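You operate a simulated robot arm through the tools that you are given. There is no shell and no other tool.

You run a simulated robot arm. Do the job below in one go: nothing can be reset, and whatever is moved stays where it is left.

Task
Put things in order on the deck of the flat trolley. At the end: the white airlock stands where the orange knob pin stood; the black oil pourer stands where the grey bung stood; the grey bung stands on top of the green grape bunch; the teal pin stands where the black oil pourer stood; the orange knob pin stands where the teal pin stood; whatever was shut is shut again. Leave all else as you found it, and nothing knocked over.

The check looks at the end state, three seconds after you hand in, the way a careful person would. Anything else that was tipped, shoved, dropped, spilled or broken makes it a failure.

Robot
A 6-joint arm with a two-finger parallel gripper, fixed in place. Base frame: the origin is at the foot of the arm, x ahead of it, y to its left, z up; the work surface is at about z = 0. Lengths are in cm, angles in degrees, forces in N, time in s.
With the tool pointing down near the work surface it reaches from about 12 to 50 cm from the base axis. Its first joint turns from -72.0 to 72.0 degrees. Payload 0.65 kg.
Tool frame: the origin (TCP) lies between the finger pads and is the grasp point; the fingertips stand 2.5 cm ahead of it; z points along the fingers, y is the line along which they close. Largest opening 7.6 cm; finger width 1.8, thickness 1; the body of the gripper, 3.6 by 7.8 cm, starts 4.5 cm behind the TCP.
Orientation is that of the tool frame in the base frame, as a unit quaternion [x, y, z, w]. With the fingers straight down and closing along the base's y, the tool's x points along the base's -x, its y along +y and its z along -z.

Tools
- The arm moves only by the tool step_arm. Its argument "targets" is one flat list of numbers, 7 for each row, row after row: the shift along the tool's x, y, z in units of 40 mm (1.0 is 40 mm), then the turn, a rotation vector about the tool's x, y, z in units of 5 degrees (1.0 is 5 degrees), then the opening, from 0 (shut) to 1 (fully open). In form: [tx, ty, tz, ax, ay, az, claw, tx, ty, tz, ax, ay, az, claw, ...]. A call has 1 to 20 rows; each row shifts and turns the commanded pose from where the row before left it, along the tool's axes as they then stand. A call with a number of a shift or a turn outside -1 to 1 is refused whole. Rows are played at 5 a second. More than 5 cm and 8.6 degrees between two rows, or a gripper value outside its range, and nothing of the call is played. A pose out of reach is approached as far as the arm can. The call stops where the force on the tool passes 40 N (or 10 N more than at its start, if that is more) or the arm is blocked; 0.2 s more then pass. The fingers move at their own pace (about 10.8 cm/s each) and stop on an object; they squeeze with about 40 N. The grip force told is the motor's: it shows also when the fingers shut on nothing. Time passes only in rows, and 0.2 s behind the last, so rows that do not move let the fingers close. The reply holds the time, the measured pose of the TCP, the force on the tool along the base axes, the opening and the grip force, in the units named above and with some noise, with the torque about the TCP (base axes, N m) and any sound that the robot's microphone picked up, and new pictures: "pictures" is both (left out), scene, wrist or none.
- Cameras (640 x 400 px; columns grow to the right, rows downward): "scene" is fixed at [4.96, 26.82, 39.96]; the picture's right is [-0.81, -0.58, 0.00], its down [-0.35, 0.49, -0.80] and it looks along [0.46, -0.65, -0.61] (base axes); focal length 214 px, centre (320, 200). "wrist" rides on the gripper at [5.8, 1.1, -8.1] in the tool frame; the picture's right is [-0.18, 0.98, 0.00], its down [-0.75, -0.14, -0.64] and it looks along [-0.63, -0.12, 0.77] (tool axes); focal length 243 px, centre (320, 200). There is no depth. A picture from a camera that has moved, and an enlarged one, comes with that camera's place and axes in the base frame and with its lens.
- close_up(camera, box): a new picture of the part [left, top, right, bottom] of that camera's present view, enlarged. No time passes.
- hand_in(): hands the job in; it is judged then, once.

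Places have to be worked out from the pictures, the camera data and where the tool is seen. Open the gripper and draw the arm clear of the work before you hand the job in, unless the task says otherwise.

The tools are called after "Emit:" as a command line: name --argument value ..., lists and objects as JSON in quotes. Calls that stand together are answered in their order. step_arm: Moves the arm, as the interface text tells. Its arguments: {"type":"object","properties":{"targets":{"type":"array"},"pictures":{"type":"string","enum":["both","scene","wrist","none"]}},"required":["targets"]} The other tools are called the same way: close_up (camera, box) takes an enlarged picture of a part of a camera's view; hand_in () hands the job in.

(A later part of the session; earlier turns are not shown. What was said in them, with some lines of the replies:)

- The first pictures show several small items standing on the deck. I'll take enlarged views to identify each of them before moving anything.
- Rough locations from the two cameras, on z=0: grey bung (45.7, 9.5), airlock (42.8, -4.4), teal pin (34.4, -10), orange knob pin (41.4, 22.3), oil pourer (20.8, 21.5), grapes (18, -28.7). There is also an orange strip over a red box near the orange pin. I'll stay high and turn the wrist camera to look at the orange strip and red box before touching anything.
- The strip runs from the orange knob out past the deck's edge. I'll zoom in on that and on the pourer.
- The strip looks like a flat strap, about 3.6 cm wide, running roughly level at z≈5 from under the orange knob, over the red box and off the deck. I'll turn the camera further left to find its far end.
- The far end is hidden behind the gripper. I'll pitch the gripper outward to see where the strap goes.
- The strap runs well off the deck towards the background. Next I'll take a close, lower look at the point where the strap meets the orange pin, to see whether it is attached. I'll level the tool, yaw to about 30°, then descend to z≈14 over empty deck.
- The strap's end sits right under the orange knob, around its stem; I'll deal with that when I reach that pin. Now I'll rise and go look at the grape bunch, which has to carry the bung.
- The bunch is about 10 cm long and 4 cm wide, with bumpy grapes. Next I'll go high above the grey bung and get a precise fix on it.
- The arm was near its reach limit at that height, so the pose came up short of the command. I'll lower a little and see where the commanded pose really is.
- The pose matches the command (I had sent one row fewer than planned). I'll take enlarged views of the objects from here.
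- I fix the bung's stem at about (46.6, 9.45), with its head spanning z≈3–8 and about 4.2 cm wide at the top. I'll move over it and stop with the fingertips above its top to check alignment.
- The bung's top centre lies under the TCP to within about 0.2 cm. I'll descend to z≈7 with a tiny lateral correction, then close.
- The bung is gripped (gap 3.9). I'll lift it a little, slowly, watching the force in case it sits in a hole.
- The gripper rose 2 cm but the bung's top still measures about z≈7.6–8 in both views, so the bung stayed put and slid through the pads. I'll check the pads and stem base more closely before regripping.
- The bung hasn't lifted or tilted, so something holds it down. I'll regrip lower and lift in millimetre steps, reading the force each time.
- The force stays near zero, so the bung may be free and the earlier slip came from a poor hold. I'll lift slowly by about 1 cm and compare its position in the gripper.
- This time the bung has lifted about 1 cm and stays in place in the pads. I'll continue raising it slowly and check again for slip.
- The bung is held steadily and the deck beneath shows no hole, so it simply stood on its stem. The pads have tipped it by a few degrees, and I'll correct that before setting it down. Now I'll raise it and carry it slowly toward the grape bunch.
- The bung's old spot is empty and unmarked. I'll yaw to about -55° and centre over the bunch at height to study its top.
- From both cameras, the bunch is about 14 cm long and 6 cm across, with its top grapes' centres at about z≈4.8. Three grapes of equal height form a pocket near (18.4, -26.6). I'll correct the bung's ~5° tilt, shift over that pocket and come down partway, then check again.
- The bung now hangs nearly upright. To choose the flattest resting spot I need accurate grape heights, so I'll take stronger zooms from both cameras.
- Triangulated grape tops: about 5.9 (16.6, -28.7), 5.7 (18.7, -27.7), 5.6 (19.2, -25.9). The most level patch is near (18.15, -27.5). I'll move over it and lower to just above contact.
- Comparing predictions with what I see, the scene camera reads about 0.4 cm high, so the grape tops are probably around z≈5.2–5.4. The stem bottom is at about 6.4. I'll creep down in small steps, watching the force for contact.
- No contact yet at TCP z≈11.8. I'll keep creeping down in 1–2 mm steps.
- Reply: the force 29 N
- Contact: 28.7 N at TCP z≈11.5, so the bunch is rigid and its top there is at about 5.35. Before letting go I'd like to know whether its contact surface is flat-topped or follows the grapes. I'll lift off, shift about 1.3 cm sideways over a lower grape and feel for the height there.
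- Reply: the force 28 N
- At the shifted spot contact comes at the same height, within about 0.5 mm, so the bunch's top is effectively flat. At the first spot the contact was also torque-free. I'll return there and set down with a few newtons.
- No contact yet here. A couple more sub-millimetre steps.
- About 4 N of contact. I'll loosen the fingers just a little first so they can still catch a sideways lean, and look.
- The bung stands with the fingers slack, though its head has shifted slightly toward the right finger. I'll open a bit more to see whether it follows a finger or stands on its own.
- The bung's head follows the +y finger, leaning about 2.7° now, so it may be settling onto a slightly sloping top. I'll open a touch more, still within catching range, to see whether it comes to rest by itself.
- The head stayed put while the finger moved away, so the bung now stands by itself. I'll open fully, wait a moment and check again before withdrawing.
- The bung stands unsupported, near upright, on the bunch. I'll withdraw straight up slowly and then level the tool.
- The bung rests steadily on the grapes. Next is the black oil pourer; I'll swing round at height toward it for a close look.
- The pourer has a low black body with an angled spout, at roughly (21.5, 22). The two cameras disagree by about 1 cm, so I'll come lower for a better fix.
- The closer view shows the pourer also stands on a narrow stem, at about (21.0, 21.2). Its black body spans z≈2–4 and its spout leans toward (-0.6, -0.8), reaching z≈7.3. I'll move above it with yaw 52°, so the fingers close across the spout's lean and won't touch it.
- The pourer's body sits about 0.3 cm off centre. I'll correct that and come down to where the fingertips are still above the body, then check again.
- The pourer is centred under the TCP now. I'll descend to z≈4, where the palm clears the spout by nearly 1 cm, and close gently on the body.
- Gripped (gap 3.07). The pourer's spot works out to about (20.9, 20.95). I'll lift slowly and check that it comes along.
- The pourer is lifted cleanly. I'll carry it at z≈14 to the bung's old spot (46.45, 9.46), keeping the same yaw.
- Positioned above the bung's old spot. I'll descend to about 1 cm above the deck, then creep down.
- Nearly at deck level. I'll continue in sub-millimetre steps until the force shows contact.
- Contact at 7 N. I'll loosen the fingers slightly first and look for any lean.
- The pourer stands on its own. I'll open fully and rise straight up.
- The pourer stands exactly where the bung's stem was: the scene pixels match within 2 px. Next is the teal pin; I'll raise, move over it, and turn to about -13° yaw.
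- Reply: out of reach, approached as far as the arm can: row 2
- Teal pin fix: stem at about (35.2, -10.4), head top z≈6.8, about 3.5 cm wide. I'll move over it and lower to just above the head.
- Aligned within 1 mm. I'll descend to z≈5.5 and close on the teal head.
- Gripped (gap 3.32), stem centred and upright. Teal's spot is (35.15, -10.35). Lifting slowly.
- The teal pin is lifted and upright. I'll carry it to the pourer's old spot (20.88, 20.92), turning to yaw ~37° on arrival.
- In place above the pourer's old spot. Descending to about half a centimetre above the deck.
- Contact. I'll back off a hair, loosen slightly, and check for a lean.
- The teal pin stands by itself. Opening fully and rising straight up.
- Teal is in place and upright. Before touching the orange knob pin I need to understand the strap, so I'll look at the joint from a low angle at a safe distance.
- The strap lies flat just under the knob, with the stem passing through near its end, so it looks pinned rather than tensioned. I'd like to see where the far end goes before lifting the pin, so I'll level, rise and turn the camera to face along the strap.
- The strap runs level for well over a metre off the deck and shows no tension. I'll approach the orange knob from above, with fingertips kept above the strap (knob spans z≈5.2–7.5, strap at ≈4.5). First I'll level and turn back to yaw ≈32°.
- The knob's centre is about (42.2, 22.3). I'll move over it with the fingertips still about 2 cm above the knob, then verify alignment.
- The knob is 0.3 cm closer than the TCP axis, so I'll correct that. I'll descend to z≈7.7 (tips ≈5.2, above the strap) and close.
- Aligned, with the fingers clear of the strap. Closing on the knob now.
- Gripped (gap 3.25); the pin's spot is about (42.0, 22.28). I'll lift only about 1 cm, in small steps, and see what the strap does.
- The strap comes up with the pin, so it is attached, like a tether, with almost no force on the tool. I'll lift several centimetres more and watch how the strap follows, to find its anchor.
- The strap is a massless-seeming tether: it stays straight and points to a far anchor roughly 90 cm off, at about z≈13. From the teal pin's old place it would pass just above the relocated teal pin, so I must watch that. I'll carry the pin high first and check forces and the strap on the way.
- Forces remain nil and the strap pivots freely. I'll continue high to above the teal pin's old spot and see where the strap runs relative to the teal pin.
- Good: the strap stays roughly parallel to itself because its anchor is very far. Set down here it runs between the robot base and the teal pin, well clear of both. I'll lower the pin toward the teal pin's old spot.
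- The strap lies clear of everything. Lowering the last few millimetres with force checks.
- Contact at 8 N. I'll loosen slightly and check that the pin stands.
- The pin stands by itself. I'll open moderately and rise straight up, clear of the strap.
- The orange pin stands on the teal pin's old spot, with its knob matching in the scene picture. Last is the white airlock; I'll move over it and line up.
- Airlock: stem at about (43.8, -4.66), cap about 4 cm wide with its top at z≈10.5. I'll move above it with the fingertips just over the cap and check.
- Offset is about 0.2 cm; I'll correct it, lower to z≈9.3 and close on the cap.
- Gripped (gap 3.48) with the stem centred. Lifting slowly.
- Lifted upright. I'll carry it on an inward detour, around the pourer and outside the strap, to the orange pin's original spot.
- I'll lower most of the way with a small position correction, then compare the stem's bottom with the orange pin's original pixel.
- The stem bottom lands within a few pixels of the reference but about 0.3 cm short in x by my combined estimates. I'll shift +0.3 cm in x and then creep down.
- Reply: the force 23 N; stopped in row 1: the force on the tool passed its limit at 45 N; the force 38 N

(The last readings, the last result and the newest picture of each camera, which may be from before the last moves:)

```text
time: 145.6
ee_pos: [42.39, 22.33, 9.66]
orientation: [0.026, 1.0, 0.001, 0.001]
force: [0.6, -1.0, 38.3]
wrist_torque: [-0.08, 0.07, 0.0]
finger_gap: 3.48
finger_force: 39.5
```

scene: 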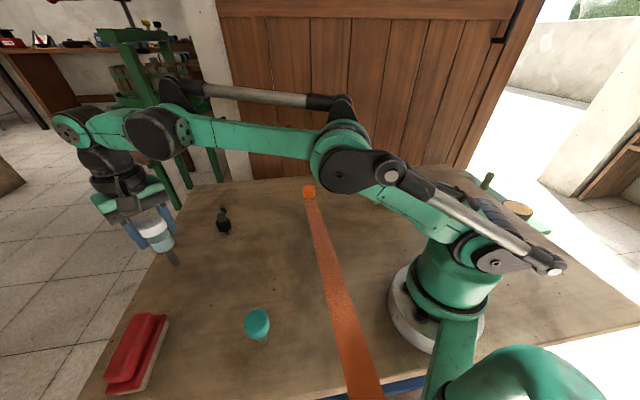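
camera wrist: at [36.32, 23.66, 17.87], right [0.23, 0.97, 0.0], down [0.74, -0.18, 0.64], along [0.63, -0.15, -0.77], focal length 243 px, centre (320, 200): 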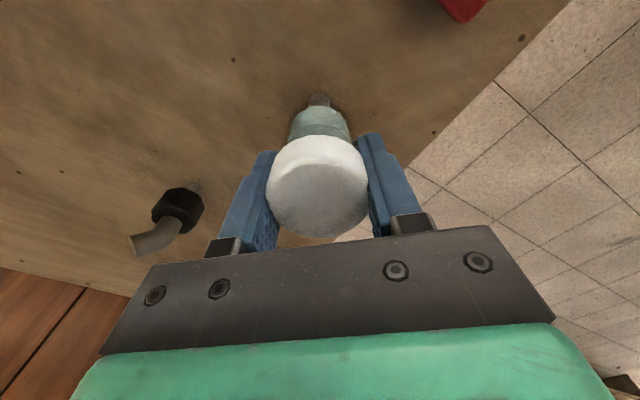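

Contact came a little earlier than expected and I pressed too hard. I'll back off immediately and look.

Emit:
step_arm --targets '[0, 0, -0.04, 0, 0, 0, 0, 0, 0, 0, 0, 0, 0, 0]' --pictures "both"

Emit:
close_up --camera "scene" --box '[120, 210, 230, 310]'

Emit:
close_up --camera "wrist" --box '[240, 70, 400, 240]'

```text
time: 146.2
ee_pos: [42.24, 22.39, 9.56]
orientation: [0.026, 1.0, 0.001, 0.0]
force: [-0.7, 0.5, 0.8]
wrist_torque: [0.09, 0.0, -0.01]
finger_gap: 3.45
finger_force: 40.1
camera wrist: at [36.59, 23.63, 17.76], right [0.23, 0.97, 0.0], down [0.74, -0.18, 0.64], along [0.63, -0.15, -0.77], focal length 243 px, centre (320, 200)
```

scene: 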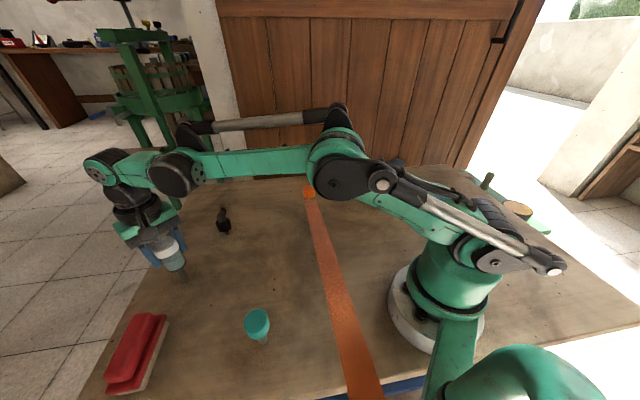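
wrist: 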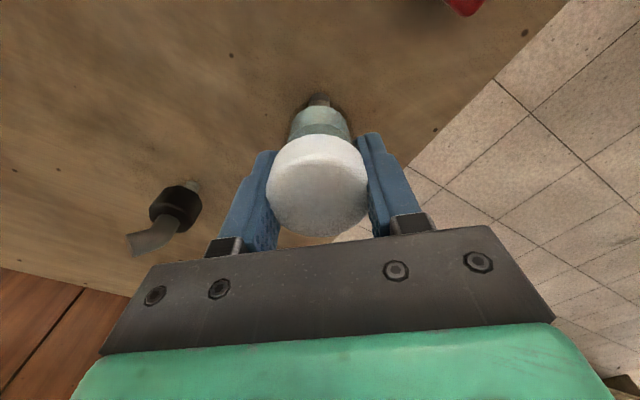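

```text
4.00 times, centred on (175, 260) of scene
camera zoom: at [4.96, 26.82, 39.96], right [-0.81, -0.58, 0.0], down [-0.35, 0.49, -0.8], along [0.46, -0.65, -0.61], focal length 858 px, centre (900, -40)
```

zoom: 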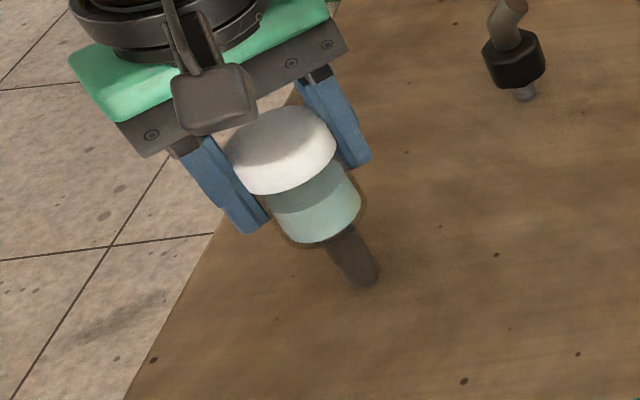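

```text
2.35 times, centred on (320, 155) of wrist
camera zoom: at [36.59, 23.63, 17.76], right [0.23, 0.97, 0.0], down [0.74, -0.18, 0.64], along [0.63, -0.15, -0.77], focal length 571 px, centre (320, 306)
```

zoom: 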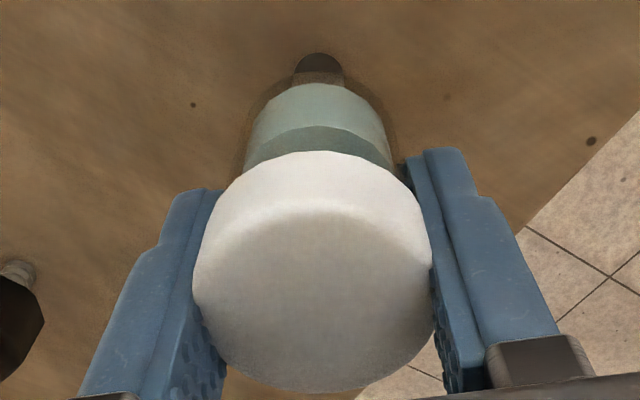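

The stem bottom now sits at (363, 289) in the zoom, matching the orange pin's reference (363, 288). I'll settle to light contact and loosen the grip slightly.

Emit:
step_arm --targets '[0, 0, 0.012, 0, 0, 0, 0, 0, 0, 0, 0, 0, 0, 0]' --pictures "none"

```text
time: 146.8
ee_pos: [42.35, 22.32, 9.56]
orientation: [0.026, 1.0, 0.001, 0.001]
force: [0.4, -0.8, 8.7]
wrist_torque: [-0.14, -0.03, -0.02]
finger_gap: 3.44
finger_force: 39.7
```

Emit:
step_arm --targets '[0, 0, -0.004, 0, 0, 0, 0.5, 0, 0, 0, 0, 0, 0, 0.5, 0, 0, 0, 0, 0, 0, 0.5]' --pictures "wrist"

Emit:
close_up --camera "wrist" --box '[240, 70, 400, 240]'

Emit:
step_arm --targets '[0, 0, 0, 0, 0, 0, 0.56, 0, 0, 0, 0, 0, 0, 0.56, 0, 0, 0, 0, 0, 0, 0.56]' --pictures "wrist"

Emit:
close_up --camera "wrist" --box '[240, 70, 400, 240]'

```text
time: 147.6
ee_pos: [42.37, 22.39, 9.6]
orientation: [0.026, 1.0, 0.0, 0.001]
force: [0.9, 0.0, 1.6]
wrist_torque: [-0.03, 0.03, 0.0]
finger_gap: 3.83
finger_force: 0.3
camera wrist: at [36.58, 23.65, 17.76], right [0.23, 0.97, 0.0], down [0.74, -0.18, 0.64], along [0.63, -0.15, -0.77], focal length 243 px, centre (320, 200)
```

wrist: 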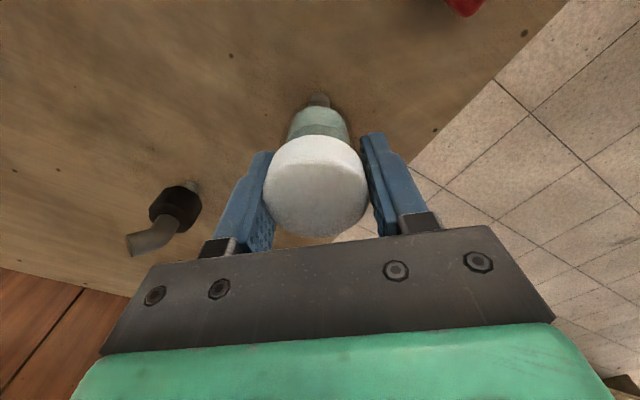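

```text
2.35 times, centred on (320, 155) of wrist
camera zoom: at [36.58, 23.65, 17.76], right [0.23, 0.97, 0.0], down [0.74, -0.18, 0.64], along [0.63, -0.15, -0.77], focal length 571 px, centre (320, 306)
```

zoom: 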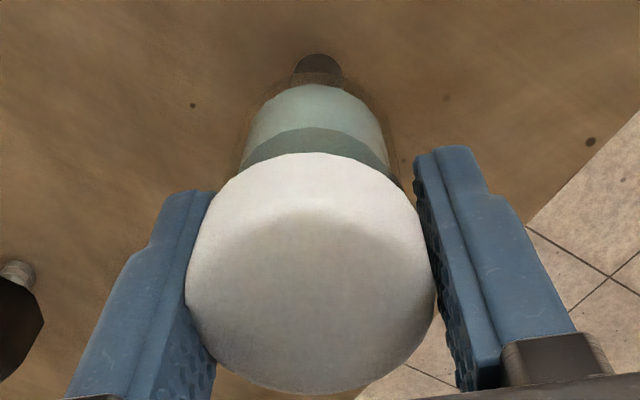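

```text
time: 148.4
ee_pos: [42.39, 22.36, 9.64]
orientation: [0.026, 1.0, 0.001, 0.0]
force: [-0.1, 0.6, -0.4]
wrist_torque: [-0.01, 0.01, 0.01]
finger_gap: 4.25
finger_force: 0.0
camera wrist: at [36.58, 23.65, 17.76], right [0.23, 0.97, 0.0], down [0.74, -0.18, 0.64], along [0.63, -0.15, -0.77], focal length 243 px, centre (320, 200)
```

wrist: 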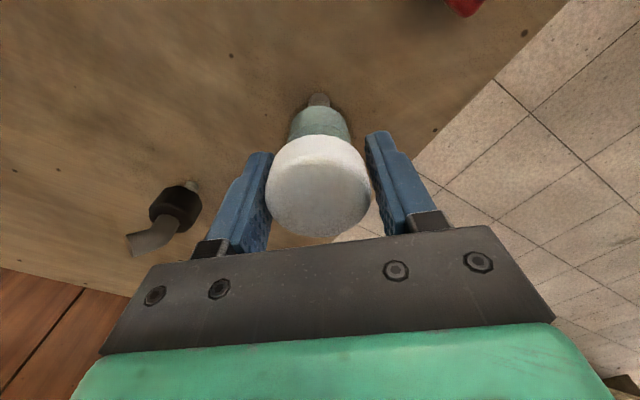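

```text
2.35 times, centred on (320, 155) of wrist
camera zoom: at [36.58, 23.65, 17.76], right [0.23, 0.97, 0.0], down [0.74, -0.18, 0.64], along [0.63, -0.15, -0.77], focal length 571 px, centre (320, 306)
```

zoom: 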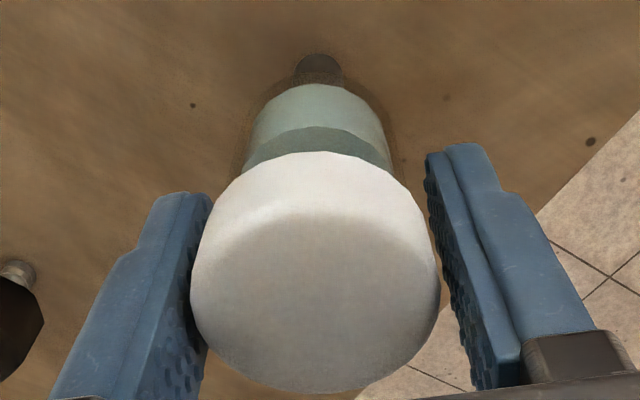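

The airlock's cap shifted by a pixel or two as it settled. I'll wait a moment at this opening and compare before opening further.

Emit:
step_arm --targets '[0, 0, 0, 0, 0, 0, 0.62, 0, 0, 0, 0, 0, 0, 0.62, 0, 0, 0, 0, 0, 0, 0.62, 0, 0, 0, 0, 0, 0, 0.62]' --pictures "none"

Emit:
close_up --camera "wrist" --box '[240, 70, 400, 240]'

Emit:
close_up --camera "scene" --box '[120, 210, 230, 310]'

```text
time: 149.4
ee_pos: [42.23, 22.47, 9.69]
orientation: [0.026, 1.0, 0.0, 0.0]
force: [0.4, 0.0, 0.0]
wrist_torque: [0.0, 0.0, -0.01]
finger_gap: 4.72
finger_force: 0.1
```

```text
2.35 times, centred on (320, 155) of wrist
camera zoom: at [36.58, 23.65, 17.76], right [0.23, 0.97, 0.0], down [0.74, -0.18, 0.64], along [0.63, -0.15, -0.77], focal length 571 px, centre (320, 306)
```

zoom: 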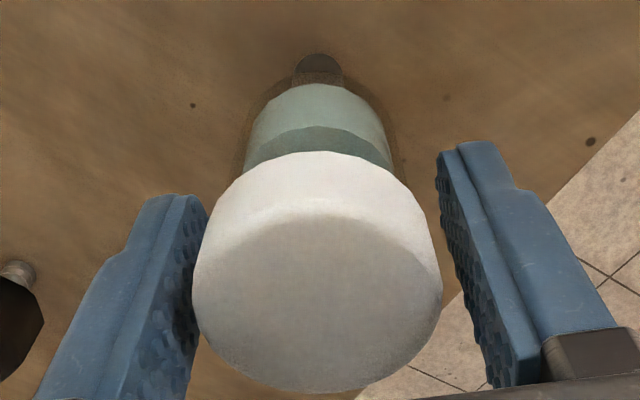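

```text
4.00 times, centred on (175, 260) of scene
camera zoom: at [4.96, 26.82, 39.96], right [-0.81, -0.58, 0.0], down [-0.35, 0.49, -0.8], along [0.46, -0.65, -0.61], focal length 858 px, centre (900, -40)
```

zoom: 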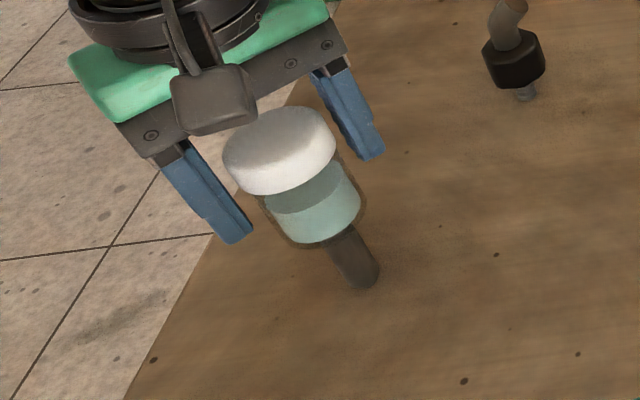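

It is standing steadily. Opening fully and rising straight up.

Emit:
step_arm --targets '[0, 0, 0, 0, 0, 0, 0.8, 0, 0, 0, 0, 0, 0, 1, 0, 0, 0, 0, 0, 0, 1, 0, 0, -0.2, 0, 0, 0, 1, 0, 0, -0.4, 0, 0, 0, 1, 0, 0, -0.6, 0, 0, 0, 1, 0, 0, -0.6, 0, 0, 0, 1, 0, 0, 0, 0, 0, 0, 1]' --pictures "both"

Emit:
close_up --camera "scene" --box '[120, 210, 230, 310]'

Emit:
close_up --camera "wrist" --box '[220, 40, 420, 200]'

```text
time: 151.2
ee_pos: [42.41, 22.27, 16.92]
orientation: [0.026, 1.0, 0.001, 0.001]
force: [0.1, 0.1, -0.3]
wrist_torque: [0.0, 0.0, 0.02]
finger_gap: 7.59
finger_force: 0.2
camera wrist: at [36.59, 23.58, 24.92], right [0.23, 0.97, 0.0], down [0.74, -0.18, 0.64], along [0.63, -0.15, -0.77], focal length 243 px, centre (320, 200)
```

scene: 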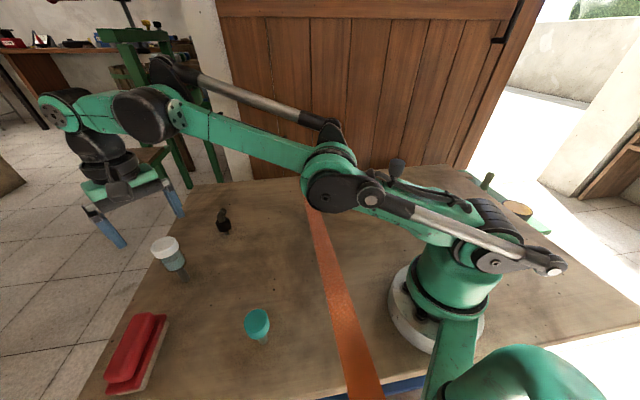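
wrist: 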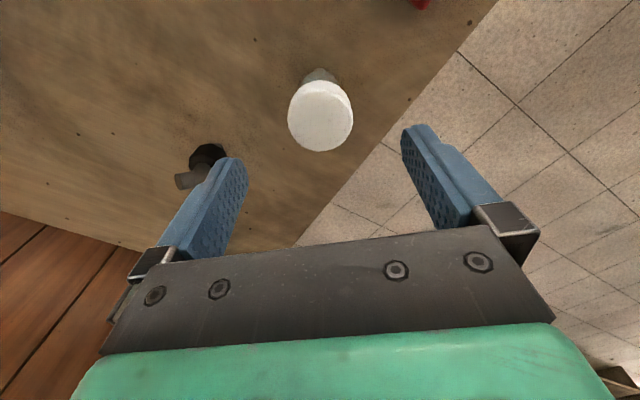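

```text
4.00 times, centred on (175, 260) of scene
camera zoom: at [4.96, 26.82, 39.96], right [-0.81, -0.58, 0.0], down [-0.35, 0.49, -0.8], along [0.46, -0.65, -0.61], focal length 858 px, centre (900, -40)
```

zoom: 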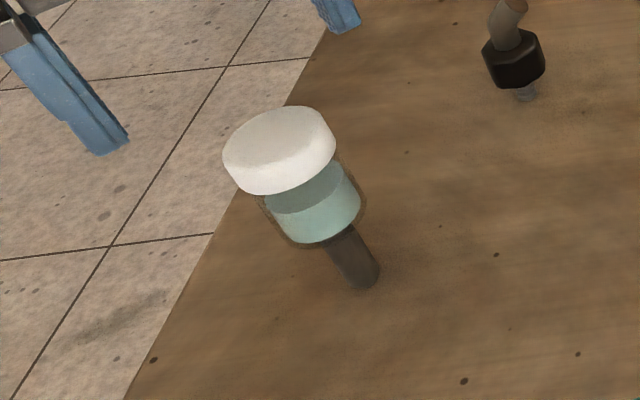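

```text
2.50 times, centred on (320, 120) of wrist
camera zoom: at [36.59, 23.58, 24.92], right [0.23, 0.97, 0.0], down [0.74, -0.18, 0.64], along [0.63, -0.15, -0.77], focal length 606 px, centre (320, 400)
```

zoom: 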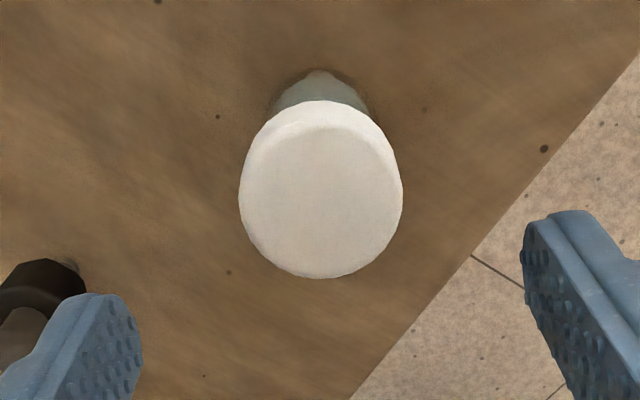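

All five are placed. I'll withdraw the arm up and inward to its starting area, then inspect the whole deck.

Emit:
step_arm --targets '[0.3, -0.3, -0.6, 0, 0, 0, 1, 0.5, -0.6, -0.5, 0, 0, 0, 1, 0.5, -0.65, -0.45, 0, 0, 0, 1, 0.5, -0.65, -0.45, 0, 0, 0, 1, 0.6, -0.7, -0.4, 0, 0, 0, 1, 0.6, -0.7, -0.4, 0, 0, 0, 1, 0, 0, 0, 0, 0, 0, 1]' --pictures "both"

Emit:
close_up --camera "scene" --box '[120, 160, 440, 360]'

Emit:
close_up --camera "scene" --box '[360, 140, 430, 215]'

```text
time: 152.8
ee_pos: [29.64, 8.58, 27.96]
orientation: [0.027, 1.0, 0.001, 0.0]
force: [-0.1, -0.4, -0.5]
wrist_torque: [-0.02, 0.0, 0.0]
finger_gap: 7.57
finger_force: 0.0
camera wrist: at [23.82, 9.84, 36.19], right [0.23, 0.97, 0.0], down [0.74, -0.18, 0.64], along [0.63, -0.15, -0.77], focal length 243 px, centre (320, 200)
```

scene: 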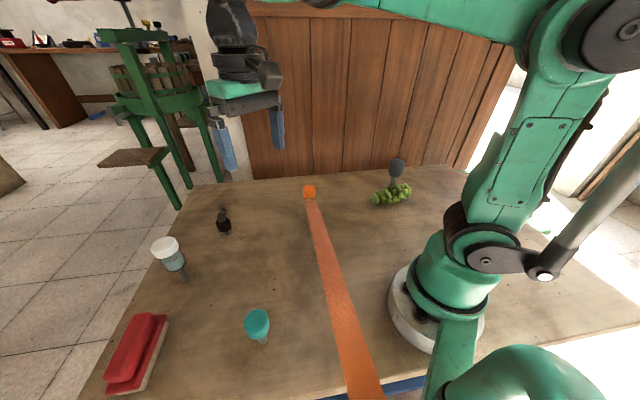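
wrist: 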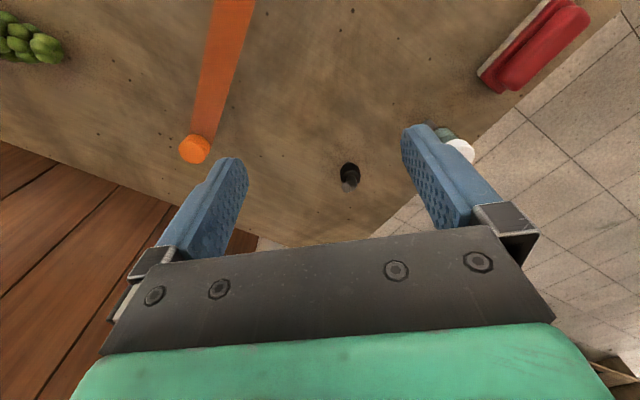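

```text
2.00 times, centred on (280, 260) of scene
camera zoom: at [4.96, 26.81, 39.96], right [-0.81, -0.58, 0.0], down [-0.35, 0.49, -0.8], along [0.46, -0.65, -0.61], focal length 429 px, centre (400, 80)
```

zoom: 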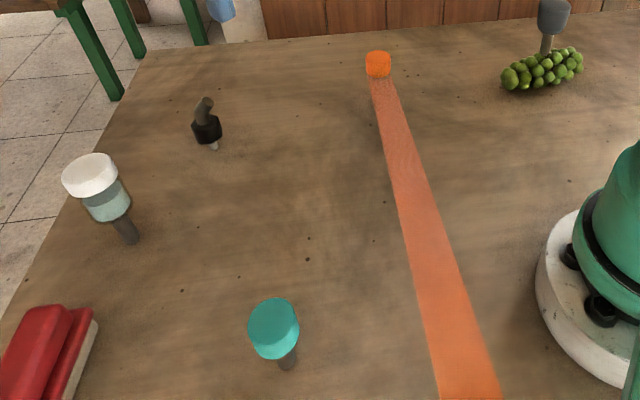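

```text
5.33 times, centred on (395, 178) of scene
camera zoom: at [4.96, 26.81, 39.96], right [-0.81, -0.58, 0.0], down [-0.35, 0.49, -0.8], along [0.46, -0.65, -0.61], focal length 1144 px, centre (-80, 320)
```

zoom: 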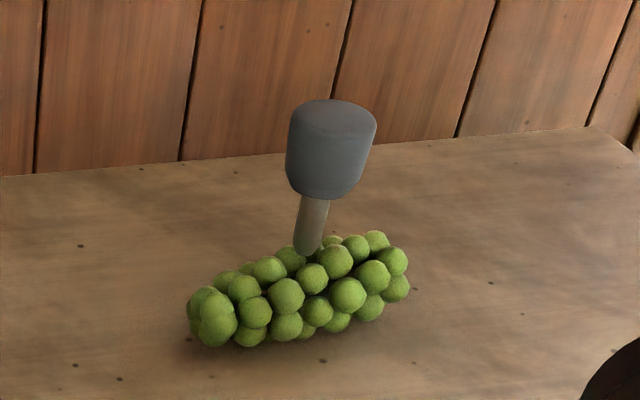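

Everything stands in its intended place: the airlock on the orange pin's spot, the pourer on the bung's, teal on the pourer's, orange on teal's, and the bung on the grapes. The eraser is untouched. I'll let a few seconds pass and check nothing is drifting.

Emit:
step_arm --targets '[0, 0, 0, 0, 0, 0, 1, 0, 0, 0, 0, 0, 0, 1, 0, 0, 0, 0, 0, 0, 1, 0, 0, 0, 0, 0, 0, 1, 0, 0, 0, 0, 0, 0, 1, 0, 0, 0, 0, 0, 0, 1, 0, 0, 0, 0, 0, 0, 1, 0, 0, 0, 0, 0, 0, 1, 0, 0, 0, 0, 0, 0, 1, 0, 0, 0, 0, 0, 0, 1, 0, 0, 0, 0, 0, 0, 1, 0, 0, 0, 0, 0, 0, 1, 0, 0, 0, 0, 0, 0, 1, 0, 0, 0, 0, 0, 0, 1, 0, 0, 0, 0, 0, 0, 1]' --pictures "scene"

Emit:
close_up --camera "scene" --box '[360, 140, 430, 215]'

Emit:
close_up --camera "scene" --box '[120, 160, 440, 360]'

```text
time: 156.0
ee_pos: [29.61, 8.6, 28.09]
orientation: [0.027, 1.0, 0.001, 0.001]
force: [-1.1, 0.6, 0.1]
wrist_torque: [0.02, 0.0, 0.01]
finger_gap: 7.59
finger_force: 0.1
```

scene: 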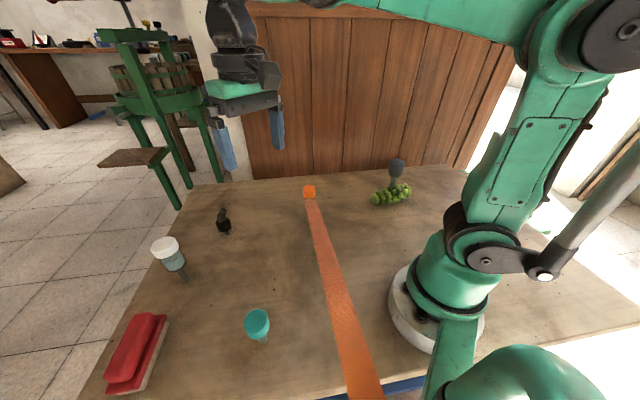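

```text
5.33 times, centred on (395, 178) of scene
camera zoom: at [4.96, 26.82, 39.96], right [-0.81, -0.58, 0.0], down [-0.35, 0.49, -0.8], along [0.46, -0.65, -0.61], focal length 1144 px, centre (-80, 320)
```

zoom: 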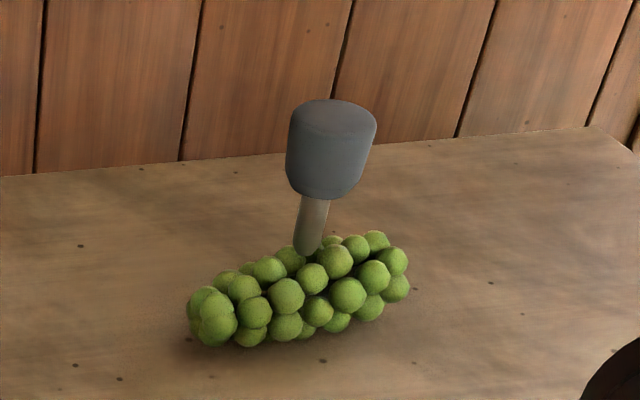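

```text
2.00 times, centred on (280, 260) of scene
camera zoom: at [4.96, 26.82, 39.96], right [-0.81, -0.58, 0.0], down [-0.35, 0.49, -0.8], along [0.46, -0.65, -0.61], focal length 429 px, centre (400, 80)
```

zoom: 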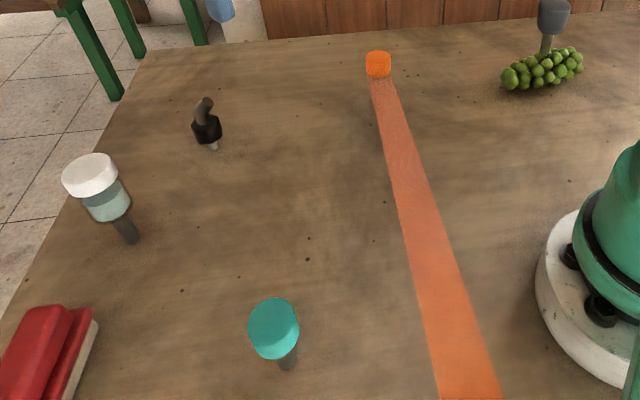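

Nothing has moved in over three seconds: all five items stand upright in their places, the gripper is open and the arm is clear of the work. Handing in.

Emit:
hand_in

```text
The job is handed in.
```

I moved all five items to the places you asked for and handed the job in. They stood upright and still for the last three seconds I watched, but the verdict hasn't come back.

| Item | Now stands | How close |
|---|---|---|
| Grey bung | on top of the green grape bunch | tilted about 2–3° at most |
| Black oil pourer | where the grey bung stood | matches the bung's old spot to about 0.1 cm |
| Teal pin | where the black oil pourer stood | my estimate, within about 0.3 cm |
| Orange knob pin | where the teal pin stood | about 0.15 cm off, judged by the knob |
| White airlock | where the orange knob pin stood | stem bottom matches the old pin's spot in the picture |

- **Strap:** the orange strap is fastened to the orange knob pin, so it moved with it. It now crosses the deck between the robot's base and the teal pin, and touches neither. It no longer passes over the red eraser-like block.
- **Shut things:** I found nothing on the deck that needed opening, so nothing was opened or left open.
- **Handling:** my first grip on the bung slipped while it was still standing, and it stayed upright. I also pressed the airlock down too hard (about 45 N) before backing off, with no sign of damage or tilt.

I touched the grapes only when setting the bung on them, and did not touch the red block. The gripper is open and the arm is back near where it started.
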